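You operate a simulated robot arm through the tools that you are given. There is no shell and no other tool. Be economical: measure what you need, move in short steps, check, and stop when the job is done.

You are at the controls of a simulated two-armed robot. One attempt, no reset.

Task
Put one of the paper cups from the counter by the jugs on the front counter. Turn the freezer dial to -19. Press the screen key to switch it off. Open the lid of the left small urn. The order is free. Set down upright: paper cup.

It is judged by the outcome, as a careful person would: the job done as asked, and still so three seconds after it is handed in. It fails if anything else is knocked over, pushed out of place, dropped, spilled or broken. A push-on lid holds only when it is set on centred and level and pressed home; a screw cap is set on level and turned clockwise until tight.

Robot
Two 7-joint arms with fingered hands on one trunk, on a base that drives. Base frame: it is fixed to the floor where the robot stands at the start and does not move with it; the origin is under the middle of the robot, x ahead of it, y to its left, z up. Lengths are in mm, angles in rad, forces in N, time in s.
The left shoulder is at the start at [60, 177, 800], the right one opposite. With the tool pointing down near the work surface each hand reaches from about 100 to 940 mm from the robot's upright axis, wherever it stands, measured 20 degrees to its own side. Places, roughly: freezer dial [500, -300, 200]; front counter [-500, -3800, 1000]; lid of the left small urn [800, 1300, 1400]; paper cup [750, -250, 1000]; screen key [-1500, 300, 1100]. Payload 4 kg a hand.
The TCP of each hand is the grasp point between the finger pads, 37 mm short of the fingertips. In the tool frame z runs along the fingers and y along their closing line. Largest opening 124 mm; the body of the gripper starts 43 mm behind the TCP. The gripper is a hand of 3 fingers: y runs from the thumb to the fingers, the wrist lies at [-15, -108, -202] in the tool frame, and closing takes about 1.5 s.
Orientation is that of the tool frame in the base frame, as a unit quaternion [x, y, z, w]. With the fingers straight down and the wrist toward the robot, the tool's x, y and z point along [0, 1, 0], [1, 0, 0] and [0, 0, -1] of the base frame.

Tools
- The arms move only by the tool step_arm. It takes "left_plan", "right_plan" or both (then of equal length, played together; a hand with none holds still); each is a list of rows, each an object of numbers (a shift or turn left out is 0, a gripper value left out holds the last): "tx", "ty", "tz": the shift along the tool's x, y, z in units of 400 mm (1.0 is 400 mm); "ax", "ay", "az": the turn, a rotation vector about the tool's x, y, z in units of 180 degrees (1.0 is 180 degrees). In form: [{"tx": .., "ty": .., "tz": .., "ax": .., "ay": .., "az": ..}, ...]. A call has 1 to 10 rows; each row is the pose to reach, as a shift and turn from the pose commanded when the call began, along the tool's axes at that moment. "left_fingers" and "right_fingers" are, for a hand that has rows, the opening, from 0 (shut) to 1 (fully open), set as the call begins (left out, the last holds). A call with a number of a shift or a turn outside -1 to 1 is refused whole. Rows are played at 5 a second. More than 50 mm and 0.15 rad between two rows, or a gripper value outside its range, and nothing of the call is played. Where a pose cannot be reached the arm comes as near as it can. A force on the tool above 40 N (or 10 N above the force at the start of the call, whichever is more), or a blocked arm, ends the call early, and 0.2 s more pass. The fingers move at their own pace (about 72 mm/s each) and stop on an object; they squeeze with about 27 N. The grip force told is the motor's: it shows also when the fingers shut on nothing. Time passes only in rows, and 0.2 s behind the last, so rows that repeat a pose let the fingers close. The reply holds the time, the measured pose of the TCP, the force on the tool along the base axes, the opening and the grip force, in the units named above and with some noise, with the torque about the TCP (base axes, N m) and any sound that the robot's microphone picked up, and new pictures: "show" is both (left out), scene, wrist or none (wrist: the cameras of the hands that moved).
- Cameras (640 x 400 px; columns grow to the right, rows downward): "scene" is now at [45.2, -39.7, 1451.2]; the picture's right is [-0.47, -0.88, 0.00], its down [-0.58, 0.31, -0.75] and it looks along [0.66, -0.35, -0.66] (base axes); focal length 271 px, centre (320, 200). "left" rides on the left gripper at [-64, -76, -137] in its tool frame; the picture's right is [-0.84, -0.26, 0.48], its down [0.48, -0.76, 0.43] and it looks along [0.26, 0.60, 0.76] (tool axes); focal length 256 px, centre (320, 200). "right" rides on the right gripper at [64, -76, -137] in its tool frame; the picture's right is [-0.84, 0.26, -0.48], its down [-0.48, -0.76, 0.43] and it looks along [-0.26, 0.60, 0.76] (tool axes); focal length 256 px, centre (320, 200).
- lift_body(by): slides the trunk up (or, below 0, down) by that many mm; the arms and the scene camera ride with it, the base frame stays. It gives what a move gives, with no picture.
- steer(legs): drives the robot by 1 to 6 legs, each [ahead, left, turn to the left] in mm, mm and rad, along the robot's own axes; the way and the turn of a leg run together, so that a leg with both is an arc; at most 1500 mm and 3.142 rad a leg. The arms and the cameras ride along, it lands a little off, and it stops where it bumps. It gives what a move gives, and a new picture of the scene camera.
- move_fingers(index, middle, thumb_bend, thumb_turn, hand): sets how far each is bent, from 0 (flat) to 1 (curled in); at 0.3 the hand is open as for a grip, at 0.7 the pads meet at the TCP. One left out holds its place. A second passes; each finger stops where it meets its share of the squeeze, and holds until it gets a number again. A gripper value or a shape takes the hand back. It gives what a move gives, with no picture; readings hold the bend of each and the force on the fingers (four entries, about 0 where the hand has none), thumb and palm. thumb_turn goes from beside the hand (0) to across from the fingers (1), as for a grip.
- set_grasp(shape, hand): the hand has 3 fingers and takes this shape, open, in about a second: jaw (thumb against the fingers, like two jaws); tri (thumb and two fingers); tip (a fingertip pinch); poke (one finger out to press); point (the index stretched); flat (the hand flat); cup (the hand cupped); fist (a fist). The gripper value then closes the fingers along that shape, each until it touches; the sizes above hold for jaw. It gives what a move gives, with no picture.
- head_to(pan, tilt): turns the head with the scene camera to pan (to the left, within 1.501 rad either way) and tilt (down, from -0.506 to 1.204), counted from straight ahead of the robot. It gives what a move gives, and a new picture of the scene camera.
- locate(camera, pixels): for up to 12 pixels [column, row] of the newest picture of that camera ("zoom" is the newest enlarged one), the place [x, y, z] in the base frame of the surface seen there, good to about 2 mm. No time passes.
- zoom(camera, box): a new picture of the part [left, top, right, bottom] of that camera's present view, enlarged. No time passes.
- job_done(): hands the job in; it is judged then, once.

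Work in short steps. Measure before you move; look again where a grasp or a placing could have gone wrong, and mend it. You have 110 turns and 260 pictures in all, those below and enlarged ones among them. Open the grippers and draw the arms clear of the work before you hand the job in, unless the task says otherwise; then end with one line.

The tools are called as a command line: name --argument value ..., lists and objects as JSON in quotes. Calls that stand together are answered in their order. step_arm: Moves the arms, as the interface text tells. Its arguments: {"type":"object","properties":{"left_plan":{"type":"array","items":{"type":"object","properties":{"tx":{"type":"number"},"ty":{"type":"number"},"tz":{"type":"number"},"ax":{"type":"number"},"ay":{"type":"number"},"az":{"type":"number"}}}},"left_fingers":{"type":"number"},"right_plan":{"type":"array","items":{"type":"object","properties":{"tx":{"type":"number"},"ty":{"type":"number"},"tz":{"type":"number"},"ax":{"type":"number"},"ay":{"type":"number"},"az":{"type":"number"}}}},"right_fingers":{"type":"number"},"show":{"type":"string","enum":["both","scene","wrist","none"]}},"required":[]} The other tools are called the same way: lift_body (by) slides the trunk up or down; set_grasp (shape, hand) gives the hand a shape; move_fingers (index, middle, thumb_bend, thumb_turn, hand) moves the fingers one by one; steer (legs) drives the base; head_to (pan, tilt) turns the head that bears the scene camera; locate (camera, pixels) gives the place of the surface under pixels of a picture; zoom (camera, box) takes an enlarged picture of a part of a camera's view; job_done () hands the job in.

At the start:

```text
time_s: 0.0
left_tool_pos: [519.4, -2.3, 1158.6]
left_tool_rot: [0.707, 0.707, 0.0, 0.0]
left_force: [-0.6, -0.2, 0.2]
left_wrist_torque: [0.04, 0.02, 0.01]
left_grip_width: 123.5
left_grip_force: 0.1
left_shape: jaw
left_bend: [0.3, 0.3, 0.3, 0.98]
left_finger forces: [0.0, 0.1, 0.0, 0.0, 0.1, 0.0]
right_tool_pos: [384.4, -482.5, 1230.1]
right_tool_rot: [0.707, 0.707, 0.0, 0.0]
right_force: [0.0, 0.0, 0.8]
right_wrist_torque: [-0.01, -0.02, -0.03]
right_grip_width: 123.6
right_grip_force: 0.1
right_shape: jaw
right_bend: [0.3, 0.3, 0.3, 0.98]
right_finger forces: [0.0, 0.0, 0.0, 0.0, 0.0, 0.1]
trunk travel left (down, up): [-325.0, 265.0]
robot x, y, heading: [0.8, -0.4, 0.0]
head pan, tilt: [-0.489, 0.721]
```

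scene: 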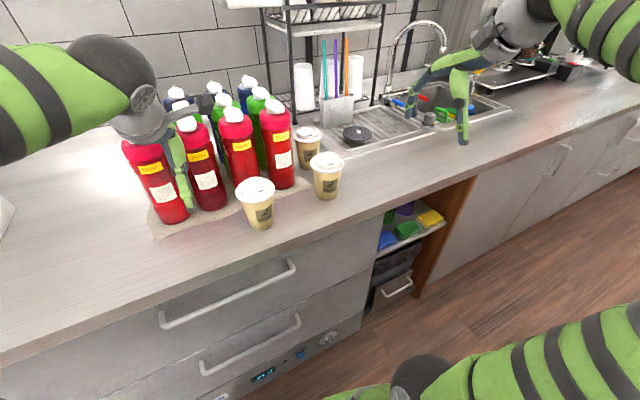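
right: 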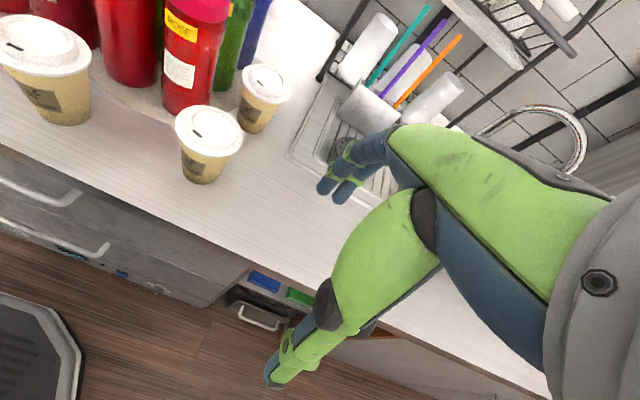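
left: 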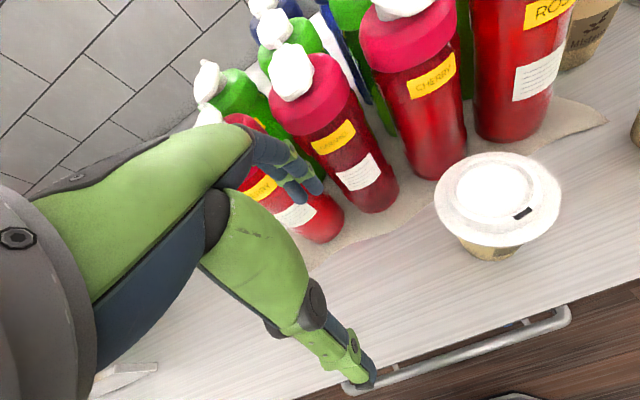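

The scene shows three cups near (257,200), (327,175), (308,145), and the freezer panel low at (265,373) with a dial near (328,338). I measure these and zoom on the panel.

locate --camera "scene" --pixels '[[256, 190], [262, 225], [326, 162], [328, 195], [308, 133], [328, 338], [265, 373], [300, 355], [220, 398], [290, 240], [180, 225]]'

zoom --camera "scene" --box '[200, 300, 360, 400]'

zoom --camera "scene" --box '[220, 120, 380, 220]'

```text
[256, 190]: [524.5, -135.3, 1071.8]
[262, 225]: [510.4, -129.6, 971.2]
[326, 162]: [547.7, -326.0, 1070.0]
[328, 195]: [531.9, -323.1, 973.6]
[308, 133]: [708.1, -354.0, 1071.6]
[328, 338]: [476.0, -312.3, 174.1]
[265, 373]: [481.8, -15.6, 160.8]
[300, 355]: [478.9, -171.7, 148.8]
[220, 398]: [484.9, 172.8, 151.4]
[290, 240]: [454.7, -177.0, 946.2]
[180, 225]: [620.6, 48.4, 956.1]
```

```text
4.00 times, centred on (280, 350) of scene
```

zoom: 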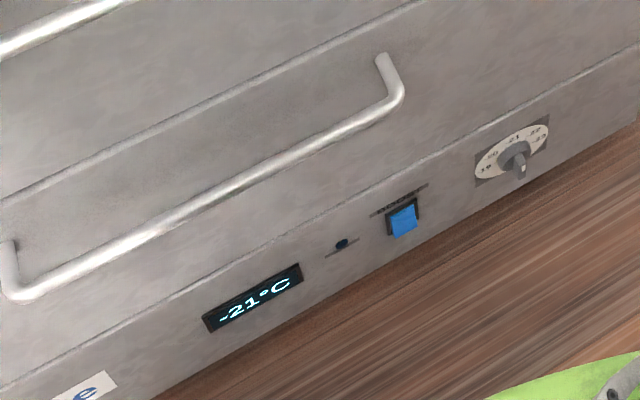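

```text
4.00 times, centred on (300, 170) of scene
```

zoom: 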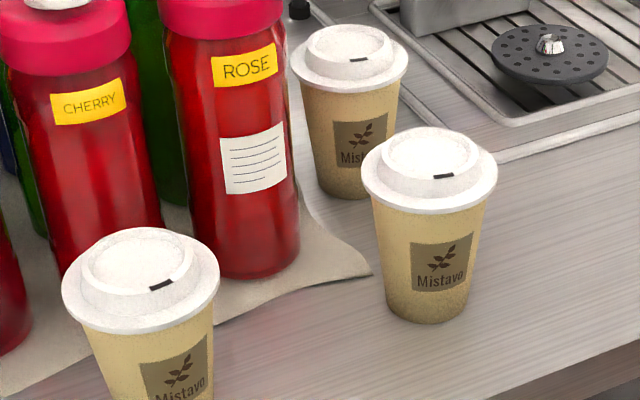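

Dial at about [476,-312,174] reads -21; cups are 126 mm tall, on a counter at z≈946. I survey the room next by turning the head.

head_to --pan 1.4 --tilt 0.3

head_to --pan -1.45 --tilt 0.3

head_to --pan 0.6 --tilt 0.2

```text
time_s: 1.9
left_tool_pos: [519.7, -3.7, 1159.1]
left_tool_rot: [0.707, 0.707, -0.001, 0.0]
left_force: [-0.1, 1.1, -0.4]
left_wrist_torque: [0.01, -0.02, 0.0]
left_grip_width: 123.7
left_grip_force: 0.0
left_shape: jaw
left_bend: [0.3, 0.3, 0.3, 0.98]
left_finger forces: [0.0, 0.1, 0.0, 0.0, 0.0, 0.1]
right_tool_pos: [383.8, -482.9, 1228.8]
right_tool_rot: [0.707, 0.707, 0.0, -0.001]
right_force: [-0.2, -0.4, -1.0]
right_wrist_torque: [0.0, -0.04, 0.0]
right_grip_width: 123.6
right_grip_force: 0.2
right_shape: jaw
right_bend: [0.3, 0.3, 0.3, 0.98]
right_finger forces: [0.0, 0.0, 0.0, 0.0, 0.0, 0.0]
trunk travel left (down, up): [-325.0, 265.0]
robot x, y, heading: [-2.1, 2.8, 0.004]
head pan, tilt: [1.4, 0.3]
```

scene: 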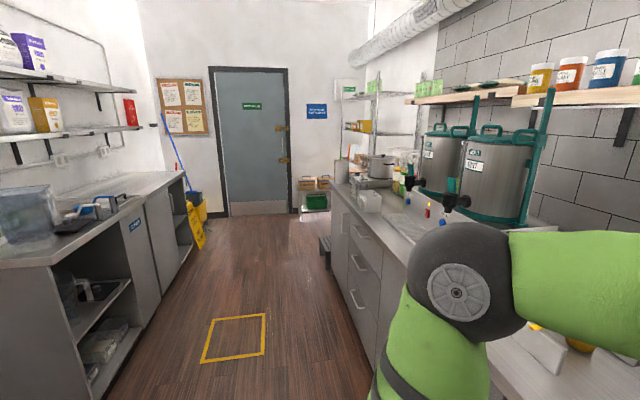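

```text
time_s: 4.4
left_tool_pos: [520.5, -2.4, 1158.0]
left_tool_rot: [0.707, 0.707, 0.0, 0.0]
left_force: [-0.6, -0.6, -0.1]
left_wrist_torque: [-0.01, 0.0, 0.0]
left_grip_width: 123.6
left_grip_force: 0.0
left_shape: jaw
left_bend: [0.3, 0.3, 0.3, 0.98]
left_finger forces: [0.1, 0.0, 0.0, 0.0, 0.1, 0.0]
right_tool_pos: [384.0, -482.6, 1230.1]
right_tool_rot: [0.707, 0.707, 0.0, 0.0]
right_force: [0.4, -0.2, 0.5]
right_wrist_torque: [-0.01, 0.0, -0.06]
right_grip_width: 123.6
right_grip_force: 0.1
right_shape: jaw
right_bend: [0.3, 0.3, 0.3, 0.98]
right_finger forces: [0.0, 0.0, 0.0, 0.0, 0.0, 0.0]
trunk travel left (down, up): [-325.0, 265.0]
robot x, y, heading: [1.2, 2.3, 0.001]
head pan, tilt: [-1.45, 0.3]
```

scene: 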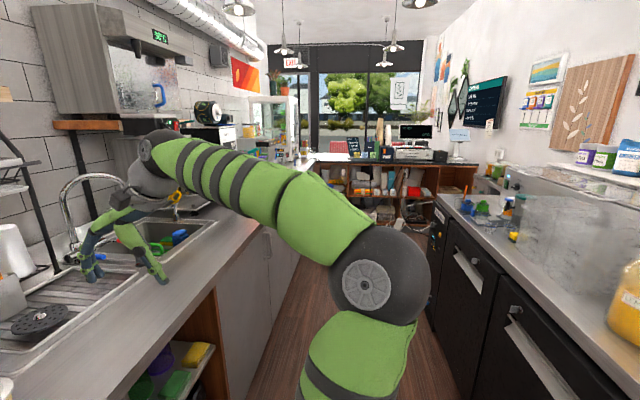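

```text
time_s: 6.3
left_tool_pos: [519.9, -2.7, 1158.8]
left_tool_rot: [0.707, 0.708, 0.0, 0.0]
left_force: [-0.1, -0.1, -0.1]
left_wrist_torque: [0.04, -0.03, 0.0]
left_grip_width: 123.7
left_grip_force: 0.1
left_shape: jaw
left_bend: [0.3, 0.3, 0.3, 0.98]
left_finger forces: [0.1, 0.0, 0.0, 0.0, 0.0, 0.1]
right_tool_pos: [384.8, -482.5, 1229.7]
right_tool_rot: [0.707, 0.707, 0.0, 0.0]
right_force: [-0.1, 0.0, -0.6]
right_wrist_torque: [0.01, 0.02, 0.0]
right_grip_width: 123.7
right_grip_force: 0.1
right_shape: jaw
right_bend: [0.3, 0.3, 0.3, 0.98]
right_finger forces: [0.1, 0.0, 0.0, 0.0, 0.1, 0.1]
trunk travel left (down, up): [-325.0, 265.0]
robot x, y, heading: [1.8, -1.4, 0.003]
head pan, tilt: [0.6, 0.201]
```

scene: 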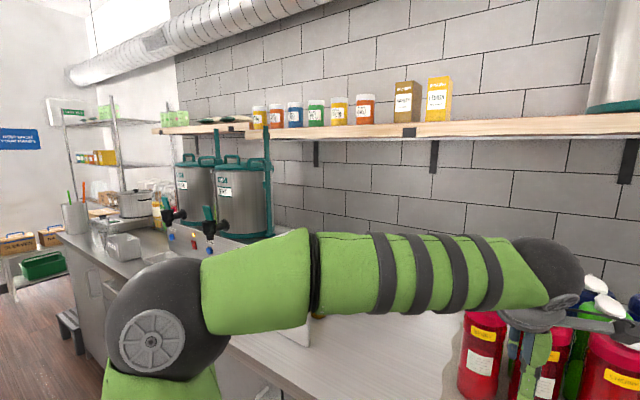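

Two small urns stand at upper left; I take a look back to the left with measurement to know the aisle width before reversing.

zoom --camera "scene" --box '[150, 130, 310, 250]'

head_to --pan 1.5 --tilt 0.5

locate --camera "scene" --pixels '[[100, 340], [140, 250], [80, 200], [60, 150], [300, 250], [360, 250], [20, 150]]'

```text
3.33 times, centred on (230, 190) of scene
```

zoom: 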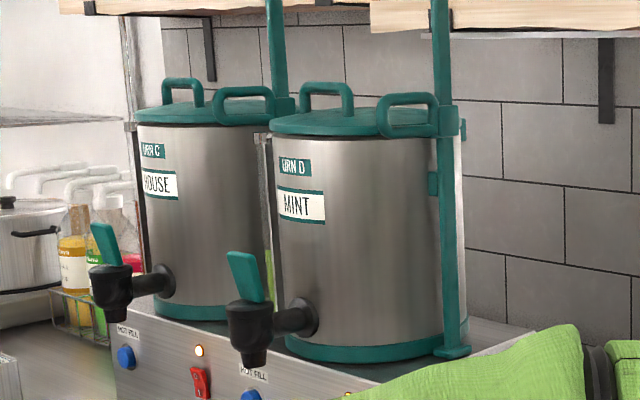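

```text
time_s: 7.5
left_tool_pos: [519.8, -3.6, 1159.0]
left_tool_rot: [0.708, 0.707, 0.0, 0.001]
left_force: [0.4, 0.1, 0.0]
left_wrist_torque: [-0.01, -0.03, 0.02]
left_grip_width: 123.7
left_grip_force: 0.2
left_shape: jaw
left_bend: [0.3, 0.3, 0.3, 0.98]
left_finger forces: [0.0, 0.0, 0.0, 0.0, 0.0, 0.1]
right_tool_pos: [383.4, -484.1, 1229.3]
right_tool_rot: [0.707, 0.707, 0.0, 0.0]
right_force: [0.1, 0.7, 0.4]
right_wrist_torque: [0.01, -0.02, -0.01]
right_grip_width: 123.6
right_grip_force: 0.1
right_shape: jaw
right_bend: [0.3, 0.3, 0.3, 0.98]
right_finger forces: [0.0, 0.1, 0.1, 0.0, 0.1, 0.1]
trunk travel left (down, up): [-325.0, 265.0]
robot x, y, heading: [-2.7, -1.0, -0.0]
head pan, tilt: [1.499, 0.499]
```

scene: 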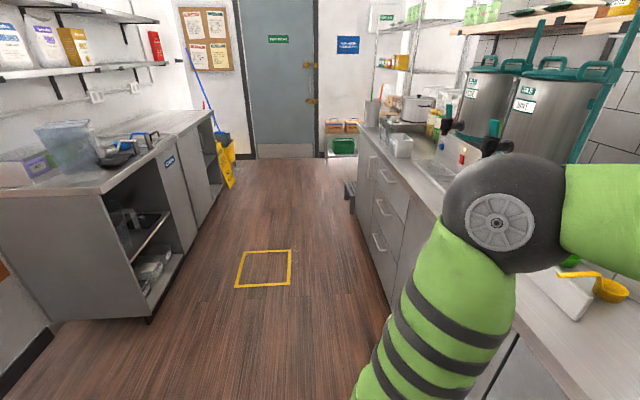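

```text
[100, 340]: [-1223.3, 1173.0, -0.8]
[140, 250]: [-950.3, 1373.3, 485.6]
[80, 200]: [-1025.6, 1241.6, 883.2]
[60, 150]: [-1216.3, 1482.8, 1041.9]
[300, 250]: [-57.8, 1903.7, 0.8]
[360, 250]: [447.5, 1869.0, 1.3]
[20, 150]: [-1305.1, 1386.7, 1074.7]
```

Behind me is free floor for about a metre. I back off 320 mm, so that the hands clear the counter edge at x≈455, before lowering the trunk.

steer --legs '[[-320, 0, 0]]'

lift_body --by -320

head_to --pan -0.2 --tilt 0.8

```text
time_s: 9.7
left_tool_pos: [223.7, -0.8, 1159.0]
left_tool_rot: [0.706, 0.708, 0.0, 0.002]
left_force: [-0.9, -0.2, 0.7]
left_wrist_torque: [-0.04, 0.01, -0.01]
left_grip_width: 123.8
left_grip_force: 0.0
left_shape: jaw
left_bend: [0.3, 0.3, 0.3, 0.98]
left_finger forces: [0.1, 0.0, 0.0, 0.0, 0.1, 0.1]
right_tool_pos: [91.6, -482.5, 1230.3]
right_tool_rot: [0.705, 0.709, 0.001, 0.0]
right_force: [-0.2, -0.8, 0.1]
right_wrist_torque: [0.0, 0.01, 0.03]
right_grip_width: 123.6
right_grip_force: 0.1
right_shape: jaw
right_bend: [0.3, 0.3, 0.3, 0.98]
right_finger forces: [0.1, 0.0, 0.1, 0.1, 0.0, 0.0]
trunk travel left (down, up): [-325.0, 265.0]
robot x, y, heading: [-293.8, 0.6, 0.01]
head pan, tilt: [1.499, 0.499]
stopped in leg 1: the robot was blocked; the commanded pose is now the measured one
```

scene: 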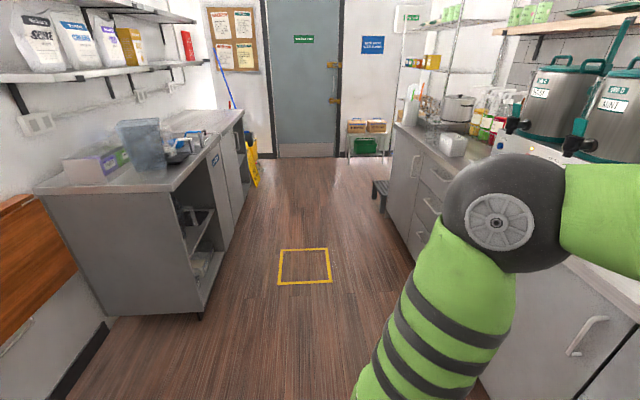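

```text
time_s: 12.9
left_tool_pos: [224.9, -0.7, 839.4]
left_tool_rot: [0.706, 0.709, 0.0, 0.001]
left_force: [0.3, -0.4, 0.5]
left_wrist_torque: [0.0, -0.02, -0.02]
left_grip_width: 124.0
left_grip_force: 0.0
left_shape: jaw
left_bend: [0.3, 0.3, 0.3, 0.98]
left_finger forces: [0.1, 0.0, 0.0, 0.0, 0.1, 0.0]
right_tool_pos: [90.5, -483.0, 910.5]
right_tool_rot: [0.705, 0.709, 0.0, 0.0]
right_force: [0.2, 0.6, -0.2]
right_wrist_torque: [0.01, 0.0, -0.01]
right_grip_width: 123.6
right_grip_force: 0.0
right_shape: jaw
right_bend: [0.3, 0.3, 0.3, 0.98]
right_finger forces: [0.0, 0.0, 0.0, 0.0, 0.0, 0.0]
trunk travel left (down, up): [-5.0, 585.0]
robot x, y, heading: [-292.5, -1.2, 0.009]
head pan, tilt: [1.499, 0.499]
```

```text
time_s: 14.6
left_tool_pos: [224.8, -1.9, 839.0]
left_tool_rot: [0.705, 0.709, 0.0, 0.001]
left_force: [0.3, -1.4, 0.9]
left_wrist_torque: [0.0, 0.03, -0.03]
left_grip_width: 123.5
left_grip_force: 0.0
left_shape: jaw
left_bend: [0.3, 0.3, 0.3, 0.98]
left_finger forces: [0.0, 0.1, 0.0, 0.1, 0.0, 0.1]
right_tool_pos: [92.7, -482.0, 910.9]
right_tool_rot: [0.705, 0.709, 0.001, 0.001]
right_force: [0.3, -0.3, 0.5]
right_wrist_torque: [0.02, 0.0, 0.0]
right_grip_width: 123.7
right_grip_force: 0.0
right_shape: jaw
right_bend: [0.3, 0.3, 0.3, 0.98]
right_finger forces: [0.1, 0.0, 0.1, 0.0, 0.0, 0.0]
trunk travel left (down, up): [-5.0, 585.0]
robot x, y, heading: [-295.6, -5.3, 0.011]
head pan, tilt: [-0.201, 0.799]
```

scene: 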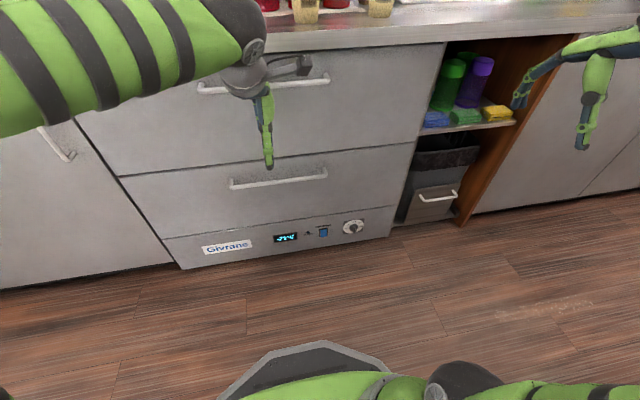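

The base bumped something behind at x≈-293; that is far enough. The dial is at (353,226) in the new picture; I zoom and measure it.

zoom --camera "scene" --box '[330, 212, 378, 242]'

locate --camera "zoom" --pixels '[[320, 200], [320, 150], [250, 180], [400, 180], [330, 230], [310, 90], [100, 300], [560, 60]]'

```text
13.33 times, centred on (354, 227) of scene
```

zoom: 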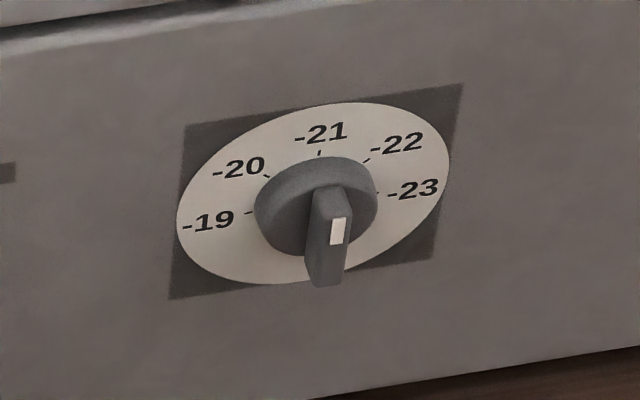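

```text
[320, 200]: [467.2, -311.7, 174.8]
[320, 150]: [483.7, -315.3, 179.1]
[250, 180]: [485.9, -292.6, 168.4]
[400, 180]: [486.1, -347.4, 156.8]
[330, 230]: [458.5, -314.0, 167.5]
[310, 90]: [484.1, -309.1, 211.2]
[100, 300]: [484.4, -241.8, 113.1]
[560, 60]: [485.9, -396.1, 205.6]
```

The bar handle points up at -21. I measure the ticks for the angle to -19, and the ends of the bar.

locate --camera "zoom" --pixels '[[320, 153], [266, 176], [248, 212], [368, 160], [378, 192], [330, 190], [348, 205], [316, 280], [336, 283], [337, 220], [335, 245], [278, 282]]'

```text
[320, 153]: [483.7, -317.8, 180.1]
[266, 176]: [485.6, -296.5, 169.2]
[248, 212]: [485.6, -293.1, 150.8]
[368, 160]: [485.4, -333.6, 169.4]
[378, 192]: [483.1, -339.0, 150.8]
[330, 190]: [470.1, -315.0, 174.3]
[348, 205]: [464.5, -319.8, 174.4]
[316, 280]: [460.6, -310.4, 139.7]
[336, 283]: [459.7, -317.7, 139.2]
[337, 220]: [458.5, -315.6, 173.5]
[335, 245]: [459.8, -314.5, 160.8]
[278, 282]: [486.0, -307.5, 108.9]
```

Dial centre ≈[485, -315.5, 157]; the bar stands from x≈470 to 458, and -19 lies about 105° counter-clockwise. I bring the right hand forward and turn it to point at the panel, with tool y to the left.

step_arm --right_plan '[{"ty": 0.0375, "tz": 0.05, "ax": -0.0257, "ay": -0.0257, "az": -0.0257}, {"ty": 0.075, "tz": 0.1, "ax": -0.0515, "ay": -0.0515, "az": -0.0515}, {"ty": 0.1125, "tz": 0.15, "ax": -0.0772, "ay": -0.0772, "az": -0.0772}, {"ty": 0.15, "tz": 0.2, "ax": -0.1029, "ay": -0.1029, "az": -0.1029}, {"ty": 0.1875, "tz": 0.25, "ax": -0.1287, "ay": -0.1287, "az": -0.1287}, {"ty": 0.225, "tz": 0.3, "ax": -0.1544, "ay": -0.1544, "az": -0.1544}, {"ty": 0.2625, "tz": 0.35, "ax": -0.1801, "ay": -0.1801, "az": -0.1801}, {"ty": 0.3, "tz": 0.4, "ax": -0.2058, "ay": -0.2058, "az": -0.2058}, {"ty": 0.3375, "tz": 0.45, "ax": -0.2316, "ay": -0.2316, "az": -0.2316}, {"ty": 0.375, "tz": 0.5, "ax": -0.2573, "ay": -0.2573, "az": -0.2573}]' --show "none"

```text
time_s: 16.8
left_tool_pos: [225.2, -0.8, 840.9]
left_tool_rot: [0.706, 0.709, 0.0, 0.001]
left_force: [0.2, -0.2, -0.5]
left_wrist_torque: [-0.02, -0.03, -0.03]
left_grip_width: 123.7
left_grip_force: 0.0
left_shape: jaw
left_bend: [0.3, 0.3, 0.3, 0.98]
left_finger forces: [0.1, 0.1, 0.0, 0.0, 0.0, 0.0]
right_tool_pos: [244.1, -477.3, 710.1]
right_tool_rot: [0.274, 0.804, 0.001, 0.528]
right_force: [0.0, 0.4, 0.5]
right_wrist_torque: [-0.03, -0.01, -0.02]
right_grip_width: 123.6
right_grip_force: 0.1
right_shape: jaw
right_bend: [0.3, 0.3, 0.3, 0.98]
right_finger forces: [0.0, 0.0, 0.1, 0.1, 0.0, 0.0]
trunk travel left (down, up): [-5.0, 585.0]
robot x, y, heading: [-296.8, -0.3, 0.011]
head pan, tilt: [-0.201, 0.799]
```

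The turn goes well; I finish the remaining 0.69 rad.

step_arm --right_plan '[{"ax": -0.0255, "ay": -0.0255, "az": -0.0255}, {"ax": -0.051, "ay": -0.051, "az": -0.051}, {"ax": -0.0766, "ay": -0.0766, "az": -0.0766}, {"ax": -0.1021, "ay": -0.1021, "az": -0.1021}, {"ax": -0.1276, "ay": -0.1276, "az": -0.1276}]' --show "none"

set_grasp --shape "tip" --hand "right"

```text
time_s: 18.0
left_tool_pos: [224.0, -0.3, 839.8]
left_tool_rot: [0.706, 0.709, 0.0, 0.001]
left_force: [0.3, -0.8, 0.3]
left_wrist_torque: [-0.01, -0.04, 0.02]
left_grip_width: 124.0
left_grip_force: 0.1
left_shape: jaw
left_bend: [0.3, 0.3, 0.3, 0.98]
left_finger forces: [0.1, 0.0, 0.0, 0.1, 0.0, 0.0]
right_tool_pos: [243.7, -479.1, 710.1]
right_tool_rot: [-0.002, 0.706, 0.002, 0.708]
right_force: [0.4, -0.1, 0.1]
right_wrist_torque: [-0.01, 0.01, 0.04]
right_grip_width: 123.7
right_grip_force: 0.0
right_shape: jaw
right_bend: [0.3, 0.3, 0.3, 0.98]
right_finger forces: [0.0, 0.1, 0.0, 0.0, 0.1, 0.0]
trunk travel left (down, up): [-5.0, 585.0]
robot x, y, heading: [-294.4, -0.6, 0.005]
head pan, tilt: [-0.201, 0.799]
```

```text
time_s: 18.9
left_tool_pos: [223.9, -0.6, 840.3]
left_tool_rot: [0.705, 0.709, 0.0, 0.001]
left_force: [0.1, -0.5, 0.2]
left_wrist_torque: [-0.02, -0.02, -0.06]
left_grip_width: 123.7
left_grip_force: 0.0
left_shape: jaw
left_bend: [0.3, 0.3, 0.3, 0.98]
left_finger forces: [0.0, 0.1, 0.0, 0.1, 0.0, 0.0]
right_tool_pos: [242.0, -481.2, 710.4]
right_tool_rot: [-0.001, 0.706, 0.003, 0.708]
right_force: [-0.3, -0.4, 0.6]
right_wrist_torque: [0.0, 0.02, 0.01]
right_grip_width: 123.9
right_grip_force: 0.0
right_shape: tip
right_bend: [0.31, 0.98, 0.3, 0.98]
right_finger forces: [0.0, 0.0, 0.1, 0.0, 0.1, 0.0]
trunk travel left (down, up): [-5.0, 585.0]
robot x, y, heading: [-295.2, 0.9, 0.005]
head pan, tilt: [-0.201, 0.799]
```

Now the hand points at +x with a tip pinch. I lower it and move it left in front of the dial.

step_arm --right_plan '[{"tx": 0.1, "ty": 0.041}, {"tx": 0.2, "ty": 0.082}, {"tx": 0.3, "ty": 0.123}, {"tx": 0.4, "ty": 0.164}, {"tx": 0.5, "ty": 0.205}, {"tx": 0.6, "ty": 0.246}, {"tx": 0.7, "ty": 0.287}, {"tx": 0.8, "ty": 0.328}, {"tx": 0.9, "ty": 0.37}, {"tx": 1.0, "ty": 0.41}]' --show "none"

step_arm --right_plan '[{"tx": 0.1, "tz": 0.05}, {"tx": 0.2, "tz": 0.1}, {"tx": 0.3, "tz": 0.15}, {"tx": 0.385, "tz": 0.2}, {"tx": 0.385, "tz": 0.3}, {"tx": 0.385, "tz": 0.375}]'

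```text
time_s: 21.1
left_tool_pos: [225.1, -1.0, 840.1]
left_tool_rot: [0.705, 0.709, 0.0, 0.001]
left_force: [-0.2, 0.4, 0.4]
left_wrist_torque: [0.04, 0.02, 0.01]
left_grip_width: 123.7
left_grip_force: 0.1
left_shape: jaw
left_bend: [0.3, 0.3, 0.3, 0.98]
left_finger forces: [0.0, 0.0, 0.1, 0.0, 0.1, 0.0]
right_tool_pos: [234.4, -289.7, 426.8]
right_tool_rot: [-0.02, 0.736, -0.031, 0.676]
right_force: [-0.3, -0.5, -0.7]
right_wrist_torque: [0.0, 0.01, 0.0]
right_grip_width: 123.9
right_grip_force: 0.0
right_shape: tip
right_bend: [0.31, 0.98, 0.3, 0.98]
right_finger forces: [0.0, 0.0, 0.1, 0.1, 0.1, 0.0]
right hand out of reach, approached as far as the arm can: row 5, 6, 7, 8, 9, 10
trunk travel left (down, up): [-5.0, 585.0]
robot x, y, heading: [-291.8, -3.4, 0.004]
head pan, tilt: [-0.201, 0.799]
```

```text
time_s: 22.5
left_tool_pos: [223.2, -1.4, 839.5]
left_tool_rot: [0.705, 0.709, 0.0, 0.001]
left_force: [0.0, 0.4, 0.3]
left_wrist_torque: [0.01, -0.04, -0.01]
left_grip_width: 123.6
left_grip_force: 0.0
left_shape: jaw
left_bend: [0.3, 0.3, 0.3, 0.98]
left_finger forces: [0.0, 0.1, 0.0, 0.1, 0.0, 0.1]
right_tool_pos: [373.4, -301.1, 261.4]
right_tool_rot: [-0.02, 0.736, -0.03, 0.677]
right_force: [-0.1, -0.3, 0.3]
right_wrist_torque: [0.03, -0.01, -0.02]
right_grip_width: 123.7
right_grip_force: 0.1
right_shape: tip
right_bend: [0.31, 0.98, 0.3, 0.98]
right_finger forces: [0.1, 0.0, 0.1, 0.1, 0.1, 0.1]
trunk travel left (down, up): [-5.0, 585.0]
robot x, y, heading: [-294.3, -1.5, 0.005]
head pan, tilt: [-0.201, 0.799]
```

scene: 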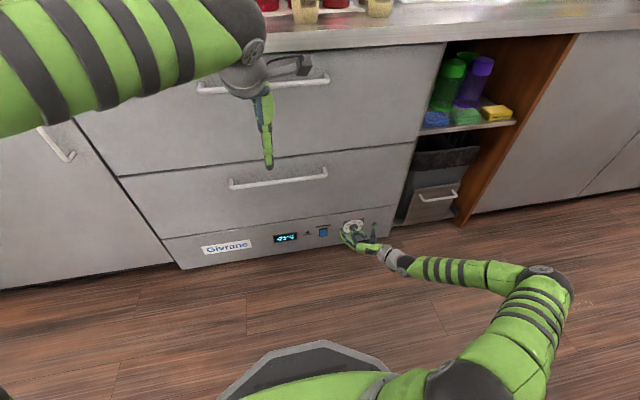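
right: 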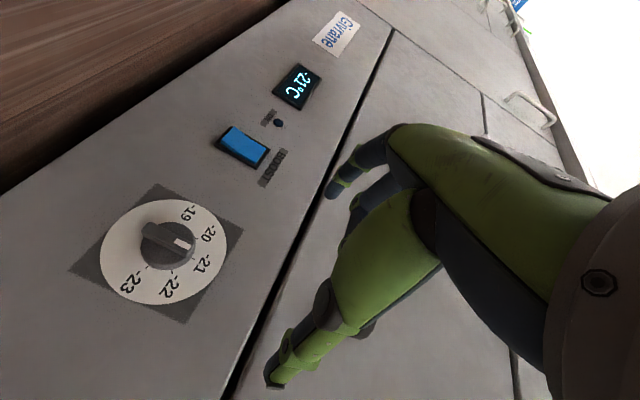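

The hand sits slightly high and turned by ~0.1 rad ([373,-301,261]). I correct the orientation, bring it before the dial at x≈405 and partly close the fingers to see where the tips meet.

step_arm --right_plan '[{"tx": 0.085, "ty": -0.005, "tz": 0.03, "ax": -0.0015, "ay": -0.009, "az": 0.0075}, {"tx": 0.17, "ty": -0.01, "tz": 0.06, "ax": -0.003, "ay": -0.018, "az": 0.015}, {"tx": 0.254, "ty": -0.0155, "tz": 0.08, "ax": -0.0045, "ay": -0.0265, "az": 0.0225}, {"tx": 0.254, "ty": -0.0155, "tz": 0.08, "ax": -0.0045, "ay": -0.0265, "az": 0.0225}]' --right_fingers 0.3 --show "wrist"

```text
time_s: 23.5
left_tool_pos: [224.1, -2.5, 840.6]
left_tool_rot: [0.705, 0.709, 0.0, 0.001]
left_force: [0.2, -0.4, -0.8]
left_wrist_torque: [-0.03, -0.02, 0.02]
left_grip_width: 124.0
left_grip_force: 0.0
left_shape: jaw
left_bend: [0.3, 0.3, 0.3, 0.98]
left_finger forces: [0.0, 0.0, 0.1, 0.1, 0.0, 0.0]
right_tool_pos: [384.3, -329.6, 240.1]
right_tool_rot: [0.0, 0.707, 0.0, 0.707]
right_force: [1.0, 0.2, -0.3]
right_wrist_torque: [0.0, 0.0, -0.01]
right_grip_width: 39.5
right_grip_force: 0.0
right_shape: tip
right_bend: [0.52, 0.98, 0.61, 1.0]
right_finger forces: [0.0, 0.0, 0.1, 0.1, 0.0, 0.1]
right hand out of reach, approached as far as the arm can: row 1, 2, 3, 4
trunk travel left (down, up): [-5.0, 585.0]
robot x, y, heading: [-294.6, -1.6, 0.005]
head pan, tilt: [-0.201, 0.799]
```

right: 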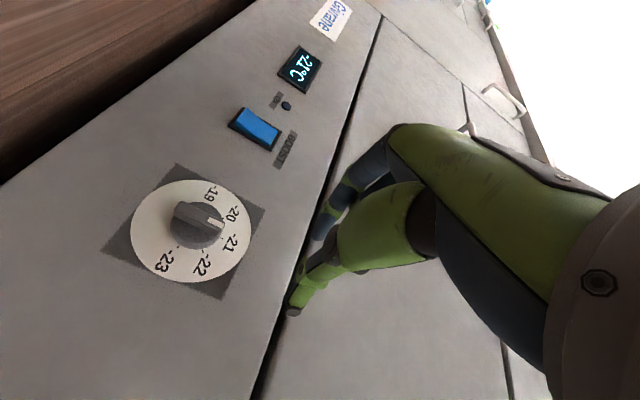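

The hand cannot go lower with the wrist out to the side at dial height. I roll it 35° so that the wrist comes above, take the jaw shape (to grip the knob's rim), and lower again.

set_grasp --shape "jaw" --hand "right"

step_arm --right_plan '[{"az": -0.045}, {"az": -0.09, "tx": 0.0, "ty": 0.02}, {"az": -0.135, "tx": 0.05, "ty": 0.035}, {"az": -0.18, "tx": 0.1, "ty": 0.035}, {"az": -0.194, "tx": 0.15, "ty": 0.035}, {"az": -0.194, "tx": 0.2075, "ty": 0.035}, {"az": -0.194, "tx": 0.2075, "ty": 0.035}]' --right_fingers 0.75

```text
time_s: 24.4
left_tool_pos: [224.8, -0.8, 839.2]
left_tool_rot: [0.705, 0.709, 0.0, 0.001]
left_force: [-0.6, 0.6, 0.3]
left_wrist_torque: [0.0, 0.05, -0.04]
left_grip_width: 123.6
left_grip_force: 0.1
left_shape: jaw
left_bend: [0.3, 0.3, 0.3, 0.98]
left_finger forces: [0.0, 0.0, 0.1, 0.1, 0.1, 0.1]
right_tool_pos: [384.6, -329.4, 241.2]
right_tool_rot: [0.0, 0.708, 0.001, 0.707]
right_force: [-0.9, 0.3, -0.3]
right_wrist_torque: [0.04, 0.02, -0.02]
right_grip_width: 123.6
right_grip_force: 0.0
right_shape: jaw
right_bend: [0.3, 0.3, 0.3, 0.98]
right_finger forces: [0.1, 0.0, 0.0, 0.1, 0.0, 0.0]
trunk travel left (down, up): [-5.0, 585.0]
robot x, y, heading: [-290.5, -4.1, 0.002]
head pan, tilt: [-0.201, 0.799]
```

```text
time_s: 26.0
left_tool_pos: [224.6, -1.1, 839.6]
left_tool_rot: [0.705, 0.709, -0.001, 0.001]
left_force: [0.8, 0.0, -0.3]
left_wrist_torque: [0.04, -0.01, 0.02]
left_grip_width: 123.5
left_grip_force: 0.1
left_shape: jaw
left_bend: [0.3, 0.3, 0.3, 0.98]
left_finger forces: [0.0, 0.1, 0.0, 0.0, 0.0, 0.0]
right_tool_pos: [378.6, -319.9, 188.5]
right_tool_rot: [-0.213, 0.674, -0.212, 0.674]
right_force: [-0.8, 1.2, -0.1]
right_wrist_torque: [-0.01, -0.01, -0.01]
right_grip_width: 93.5
right_grip_force: 0.0
right_shape: jaw
right_bend: [0.33, 0.36, 0.43, 0.99]
right_finger forces: [0.0, 0.1, 0.0, 0.1, 0.0, 0.0]
right hand out of reach, approached as far as the arm can: row 5, 6, 7
trunk travel left (down, up): [-5.0, 585.0]
robot x, y, heading: [-295.2, -3.4, 0.004]
head pan, tilt: [-0.201, 0.799]
```

scene: 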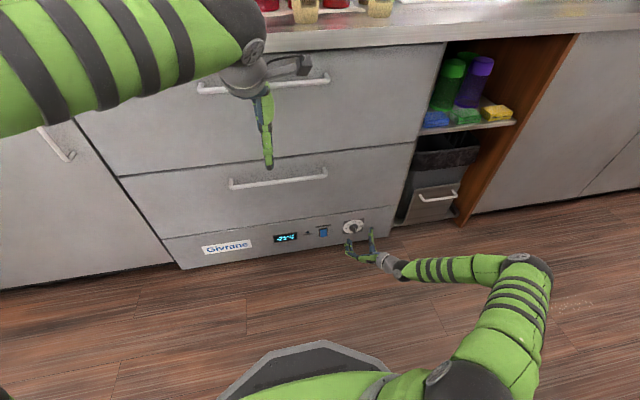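
right: 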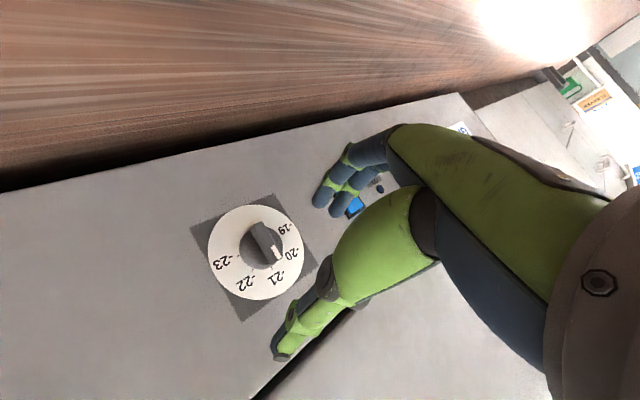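

Wrist height seems to be the limit here. I draw the hand back 60 mm and shift the robot 200 mm left so the forearm can point forward more.

step_arm --right_plan '[{"tz": -0.1}, {"tz": -0.15}]' --show "none"

steer --legs '[[20, 0, 0], [0, 200, 0]]'

lift_body --by -5

```text
time_s: 26.6
left_tool_pos: [225.7, -1.0, 839.3]
left_tool_rot: [0.705, 0.709, 0.001, 0.002]
left_force: [-0.4, 0.0, -0.4]
left_wrist_torque: [0.02, -0.05, -0.01]
left_grip_width: 123.8
left_grip_force: 0.0
left_shape: jaw
left_bend: [0.3, 0.3, 0.3, 0.98]
left_finger forces: [0.0, 0.0, 0.1, 0.0, 0.0, 0.0]
right_tool_pos: [318.4, -322.2, 189.5]
right_tool_rot: [-0.212, 0.675, -0.211, 0.674]
right_force: [0.1, -0.5, 0.8]
right_wrist_torque: [-0.05, -0.03, -0.02]
right_grip_width: 93.0
right_grip_force: 0.0
right_shape: jaw
right_bend: [0.33, 0.36, 0.43, 0.99]
right_finger forces: [0.0, 0.0, 0.0, 0.0, 0.0, 0.1]
trunk travel left (down, up): [-5.0, 585.0]
robot x, y, heading: [-294.4, -1.8, 0.009]
head pan, tilt: [-0.201, 0.799]
```

```text
time_s: 28.6
left_tool_pos: [244.6, 198.2, 841.0]
left_tool_rot: [0.708, 0.706, -0.001, 0.002]
left_force: [0.4, 1.1, 0.4]
left_wrist_torque: [0.0, 0.01, 0.02]
left_grip_width: 123.5
left_grip_force: 0.0
left_shape: jaw
left_bend: [0.3, 0.3, 0.3, 0.98]
left_finger forces: [0.0, 0.0, 0.1, 0.0, 0.0, 0.0]
right_tool_pos: [337.8, -122.7, 188.6]
right_tool_rot: [-0.21, 0.676, -0.214, 0.673]
right_force: [0.1, -0.3, -0.1]
right_wrist_torque: [-0.03, 0.0, 0.02]
right_grip_width: 93.2
right_grip_force: 0.0
right_shape: jaw
right_bend: [0.33, 0.36, 0.43, 0.99]
right_finger forces: [0.0, 0.0, 0.1, 0.0, 0.1, 0.0]
trunk travel left (down, up): [-5.0, 585.0]
robot x, y, heading: [-272.3, 204.2, 0.001]
head pan, tilt: [-0.201, 0.799]
```

scene: 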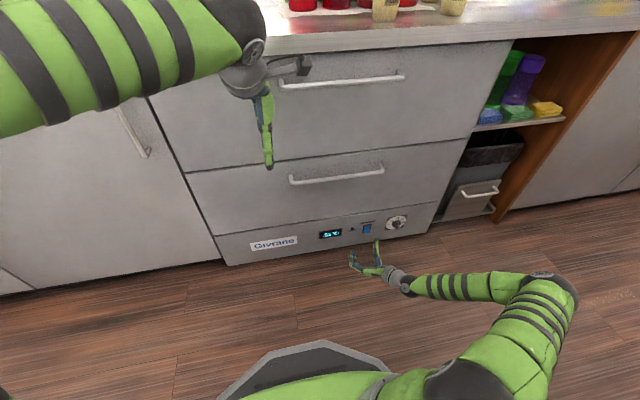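

```text
time_s: 29.1
left_tool_pos: [243.7, 198.6, 834.5]
left_tool_rot: [0.708, 0.707, 0.0, 0.001]
left_force: [-0.1, 0.6, 0.0]
left_wrist_torque: [0.0, 0.01, 0.01]
left_grip_width: 123.3
left_grip_force: 0.0
left_shape: jaw
left_bend: [0.3, 0.3, 0.3, 0.98]
left_finger forces: [0.0, 0.0, 0.1, 0.0, 0.0, 0.1]
right_tool_pos: [337.0, -122.3, 184.4]
right_tool_rot: [-0.21, 0.676, -0.215, 0.673]
right_force: [0.6, -0.4, -0.2]
right_wrist_torque: [-0.01, 0.02, -0.01]
right_grip_width: 93.3
right_grip_force: 0.1
right_shape: jaw
right_bend: [0.33, 0.36, 0.43, 0.99]
right_finger forces: [0.1, 0.0, 0.0, 0.0, 0.0, 0.0]
trunk travel left (down, up): [0.0, 590.0]
robot x, y, heading: [-276.1, 204.7, -0.001]
head pan, tilt: [-0.201, 0.799]
```

I move the hand to be in front of the dial again from the new standing place: shift (+43,-195,-27).

step_arm --right_plan '[{"tx": 0.068, "ty": -0.074, "tz": 0.02}, {"tx": 0.136, "ty": -0.148, "tz": 0.04}, {"tx": 0.204, "ty": -0.222, "tz": 0.06}, {"tx": 0.272, "ty": -0.296, "tz": 0.08}, {"tx": 0.335, "ty": -0.36, "tz": 0.107}, {"tx": 0.335, "ty": -0.36, "tz": 0.107}]'

```text
time_s: 30.5
left_tool_pos: [243.9, 199.6, 835.3]
left_tool_rot: [0.708, 0.706, 0.0, 0.001]
left_force: [0.2, -1.3, -0.1]
left_wrist_torque: [-0.03, -0.01, -0.02]
left_grip_width: 123.7
left_grip_force: 0.0
left_shape: jaw
left_bend: [0.3, 0.3, 0.3, 0.98]
left_finger forces: [0.0, 0.0, 0.0, 0.1, 0.1, 0.0]
right_tool_pos: [378.0, -317.6, 159.2]
right_tool_rot: [-0.209, 0.676, -0.215, 0.673]
right_force: [-0.2, 0.8, 0.0]
right_wrist_torque: [0.0, -0.01, -0.06]
right_grip_width: 93.3
right_grip_force: 0.1
right_shape: jaw
right_bend: [0.33, 0.36, 0.43, 0.99]
right_finger forces: [0.0, 0.0, 0.0, 0.0, 0.0, 0.0]
right hand out of reach, approached as far as the arm can: row 5, 6
trunk travel left (down, up): [0.0, 590.0]
robot x, y, heading: [-274.0, 203.5, 0.006]
head pan, tilt: [-0.201, 0.799]
```

scene: 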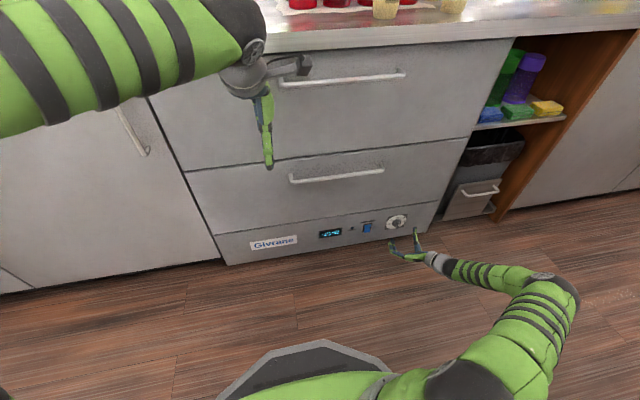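
right: 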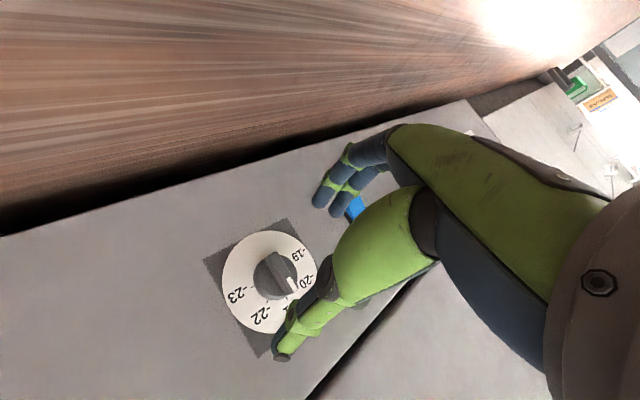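

Now [378,-317.6,159] is reachable. I advance toward the knob with open fingers straddling it.

step_arm --right_plan '[{"tz": 0.07, "ty": 0.007}, {"tz": 0.14, "ty": 0.007}, {"tz": 0.14, "ty": 0.007}]' --show "wrist"

```text
time_s: 31.3
left_tool_pos: [244.9, 200.7, 835.1]
left_tool_rot: [0.708, 0.706, 0.0, 0.001]
left_force: [-0.7, -0.2, -0.4]
left_wrist_torque: [-0.05, 0.0, 0.01]
left_grip_width: 123.8
left_grip_force: 0.1
left_shape: jaw
left_bend: [0.3, 0.3, 0.3, 0.98]
left_finger forces: [0.0, 0.1, 0.1, 0.1, 0.0, 0.0]
right_tool_pos: [426.4, -312.8, 177.3]
right_tool_rot: [-0.21, 0.676, -0.215, 0.673]
right_force: [-0.6, -0.3, 0.0]
right_wrist_torque: [0.0, 0.01, 0.01]
right_grip_width: 92.9
right_grip_force: 0.0
right_shape: jaw
right_bend: [0.33, 0.36, 0.43, 0.99]
right_finger forces: [0.0, 0.1, 0.0, 0.1, 0.1, 0.1]
right hand out of reach, approached as far as the arm can: row 1, 2, 3
trunk travel left (down, up): [0.0, 590.0]
robot x, y, heading: [-271.7, 203.3, -0.002]
head pan, tilt: [-0.201, 0.799]
```

right: 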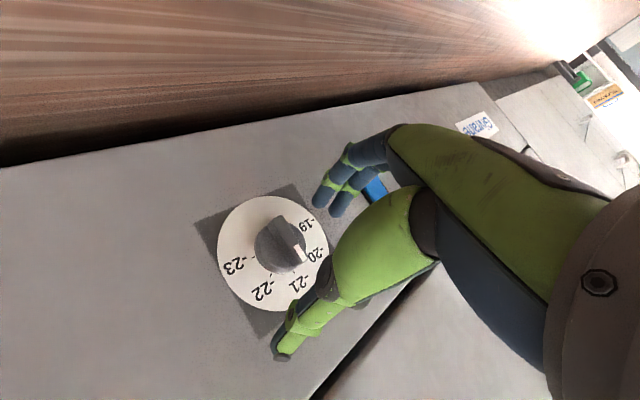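

Reach improves when the wrist is above the knob. Pinching the bar diagonally will itself turn it counter-clockwise, so I only need rolls near wrist-up: I roll to -25° with 15° downward pitch and check reach.

step_arm --right_plan '[{"tz": -0.03, "ax": -0.0129, "ay": 0.0108, "az": -0.0331}, {"tz": -0.03, "ax": -0.0258, "ay": 0.0217, "az": -0.0662}, {"tz": -0.03, "ax": -0.0388, "ay": 0.0325, "az": -0.0994}, {"tz": -0.03, "ax": -0.0517, "ay": 0.0434, "az": -0.1325}, {"tz": -0.03, "ax": -0.0646, "ay": 0.0542, "az": -0.1656}, {"tx": 0.026, "ty": 0.01, "tz": 0.015, "ax": -0.0646, "ay": 0.0542, "az": -0.1656}, {"tx": 0.026, "ty": 0.01, "tz": 0.015, "ax": -0.0646, "ay": 0.0542, "az": -0.1656}]'

```text
time_s: 32.9
left_tool_pos: [244.5, 199.0, 834.0]
left_tool_rot: [0.707, 0.707, 0.0, 0.001]
left_force: [-0.3, 0.6, 0.1]
left_wrist_torque: [-0.02, 0.0, -0.01]
left_grip_width: 123.8
left_grip_force: 0.0
left_shape: jaw
left_bend: [0.3, 0.3, 0.3, 0.98]
left_finger forces: [0.0, 0.0, 0.1, 0.1, 0.0, 0.0]
right_tool_pos: [422.0, -331.9, 160.7]
right_tool_rot: [-0.416, 0.665, -0.333, 0.524]
right_force: [0.1, 0.0, -0.3]
right_wrist_torque: [0.0, -0.02, 0.0]
right_grip_width: 93.2
right_grip_force: 0.1
right_shape: jaw
right_bend: [0.34, 0.36, 0.43, 0.99]
right_finger forces: [0.0, 0.1, 0.1, 0.0, 0.0, 0.0]
right hand out of reach, approached as far as the arm can: row 5, 6, 7
trunk travel left (down, up): [0.0, 590.0]
robot x, y, heading: [-273.4, 201.7, -0.002]
head pan, tilt: [-0.201, 0.799]
```

scene: 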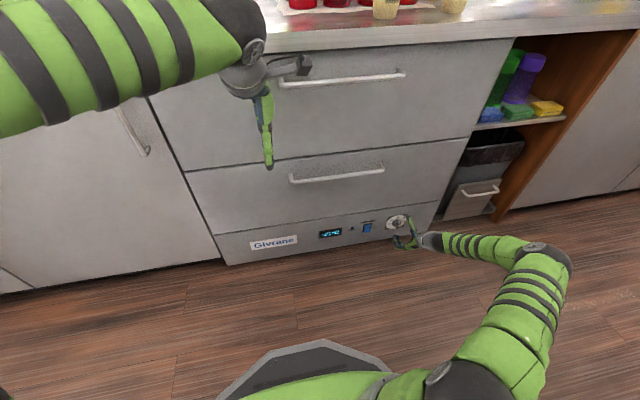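
right: 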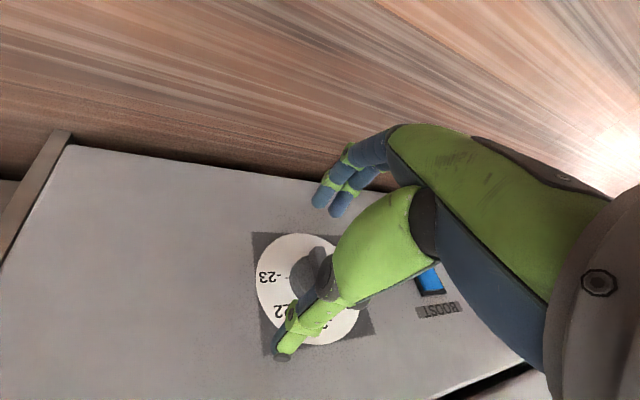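

The hand holds [422,-332,161] with roll -26°, pitch 13° — just off to the right of the knob. I let the base carry it: 17 mm left, 8 mm ahead, trunk up 4.

steer --legs '[[8, 17, 0]]'

lift_body --by 4

zoom --camera "scene" --box '[360, 195, 456, 255]'

zoom --camera "right" --box '[220, 180, 412, 380]'

```text
time_s: 33.7
left_tool_pos: [253.0, 216.1, 834.4]
left_tool_rot: [0.707, 0.707, 0.002, 0.001]
left_force: [-0.4, -0.1, -0.5]
left_wrist_torque: [0.03, 0.0, -0.01]
left_grip_width: 123.6
left_grip_force: 0.1
left_shape: jaw
left_bend: [0.3, 0.3, 0.3, 0.98]
left_finger forces: [0.0, 0.1, 0.0, 0.1, 0.1, 0.0]
right_tool_pos: [429.3, -315.3, 161.7]
right_tool_rot: [-0.415, 0.666, -0.334, 0.523]
right_force: [-0.8, 0.0, -0.5]
right_wrist_torque: [-0.01, 0.0, 0.0]
right_grip_width: 93.4
right_grip_force: 0.1
right_shape: jaw
right_bend: [0.34, 0.36, 0.43, 0.99]
right_finger forces: [0.0, 0.0, 0.0, 0.0, 0.0, 0.0]
trunk travel left (down, up): [0.0, 590.0]
robot x, y, heading: [-266.9, 217.4, 0.003]
head pan, tilt: [-0.201, 0.799]
```

scene: 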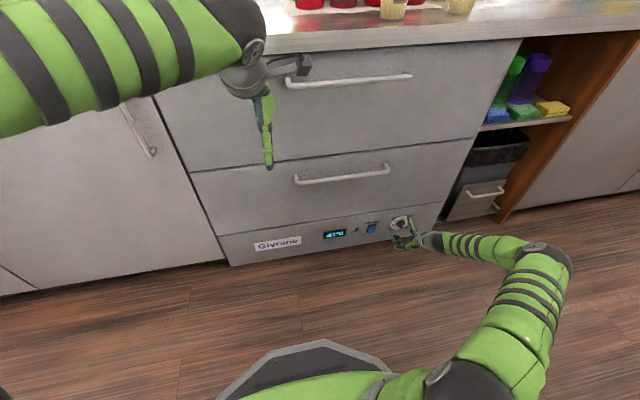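

```text
time_s: 34.2
left_tool_pos: [252.5, 215.3, 838.6]
left_tool_rot: [0.707, 0.707, 0.001, 0.001]
left_force: [0.1, -0.6, 0.2]
left_wrist_torque: [0.01, -0.01, 0.0]
left_grip_width: 123.5
left_grip_force: 0.1
left_shape: jaw
left_bend: [0.3, 0.3, 0.3, 0.98]
left_finger forces: [0.1, 0.0, 0.0, 0.0, 0.0, 0.1]
right_tool_pos: [430.0, -315.2, 165.0]
right_tool_rot: [-0.415, 0.666, -0.332, 0.523]
right_force: [-0.2, 0.2, -0.6]
right_wrist_torque: [0.0, -0.04, 0.01]
right_grip_width: 93.4
right_grip_force: 0.0
right_shape: jaw
right_bend: [0.34, 0.36, 0.43, 0.99]
right_finger forces: [0.0, 0.0, 0.0, 0.0, 0.0, 0.0]
trunk travel left (down, up): [-4.0, 586.0]
robot x, y, heading: [-267.8, 224.1, 0.002]
head pan, tilt: [-0.201, 0.799]
```

```text
6.67 times, centred on (408, 225) of scene
```

zoom: 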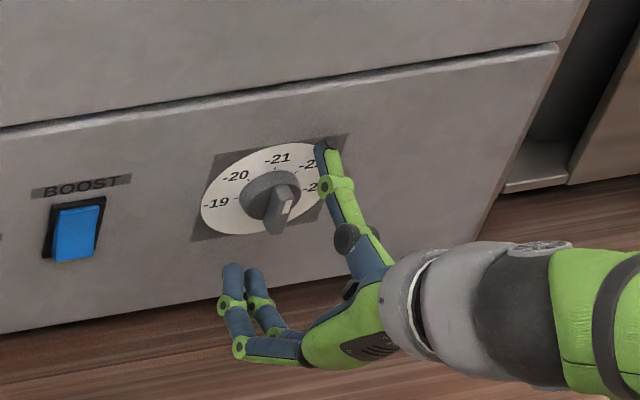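

```text
2.00 times, centred on (316, 280) of right
```

zoom: 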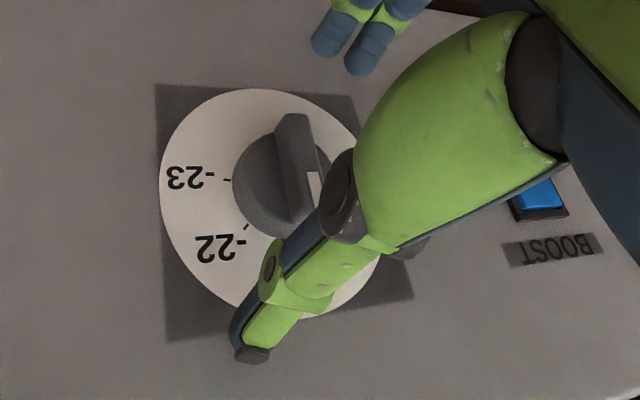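

The thumb is at the upper right of the bar and the fingers at its lower left, as wanted. I close partway and look.

step_arm --right_plan '[{"tx": 0}, {"tx": 0}, {"tx": 0}, {"tx": 0}]' --right_fingers 0.3 --show "wrist"

zoom --camera "scene" --box '[360, 195, 456, 255]'

```text
time_s: 35.2
left_tool_pos: [251.8, 216.9, 838.4]
left_tool_rot: [0.707, 0.707, 0.0, 0.001]
left_force: [-0.1, 0.3, 0.1]
left_wrist_torque: [0.04, 0.01, 0.01]
left_grip_width: 123.5
left_grip_force: 0.0
left_shape: jaw
left_bend: [0.3, 0.3, 0.3, 0.98]
left_finger forces: [0.1, 0.0, 0.0, 0.0, 0.0, 0.0]
right_tool_pos: [428.6, -316.4, 162.8]
right_tool_rot: [-0.415, 0.665, -0.334, 0.523]
right_force: [0.0, -0.3, 0.7]
right_wrist_torque: [0.02, -0.03, 0.01]
right_grip_width: 38.3
right_grip_force: 0.1
right_shape: jaw
right_bend: [0.51, 0.54, 0.61, 1.0]
right_finger forces: [0.2, 0.1, 0.1, 0.1, 0.7, 0.0]
trunk travel left (down, up): [-4.0, 586.0]
robot x, y, heading: [-264.6, 222.6, -0.003]
head pan, tilt: [-0.201, 0.799]
```

right: 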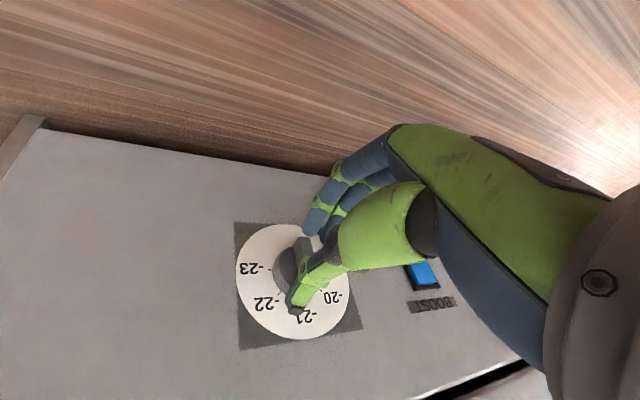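

```text
6.67 times, centred on (408, 225) of scene
```

zoom: 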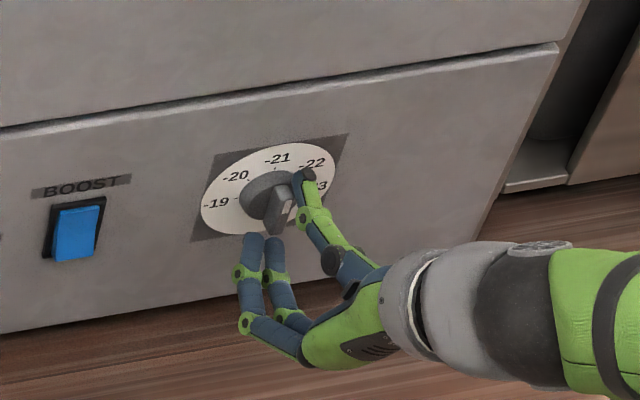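

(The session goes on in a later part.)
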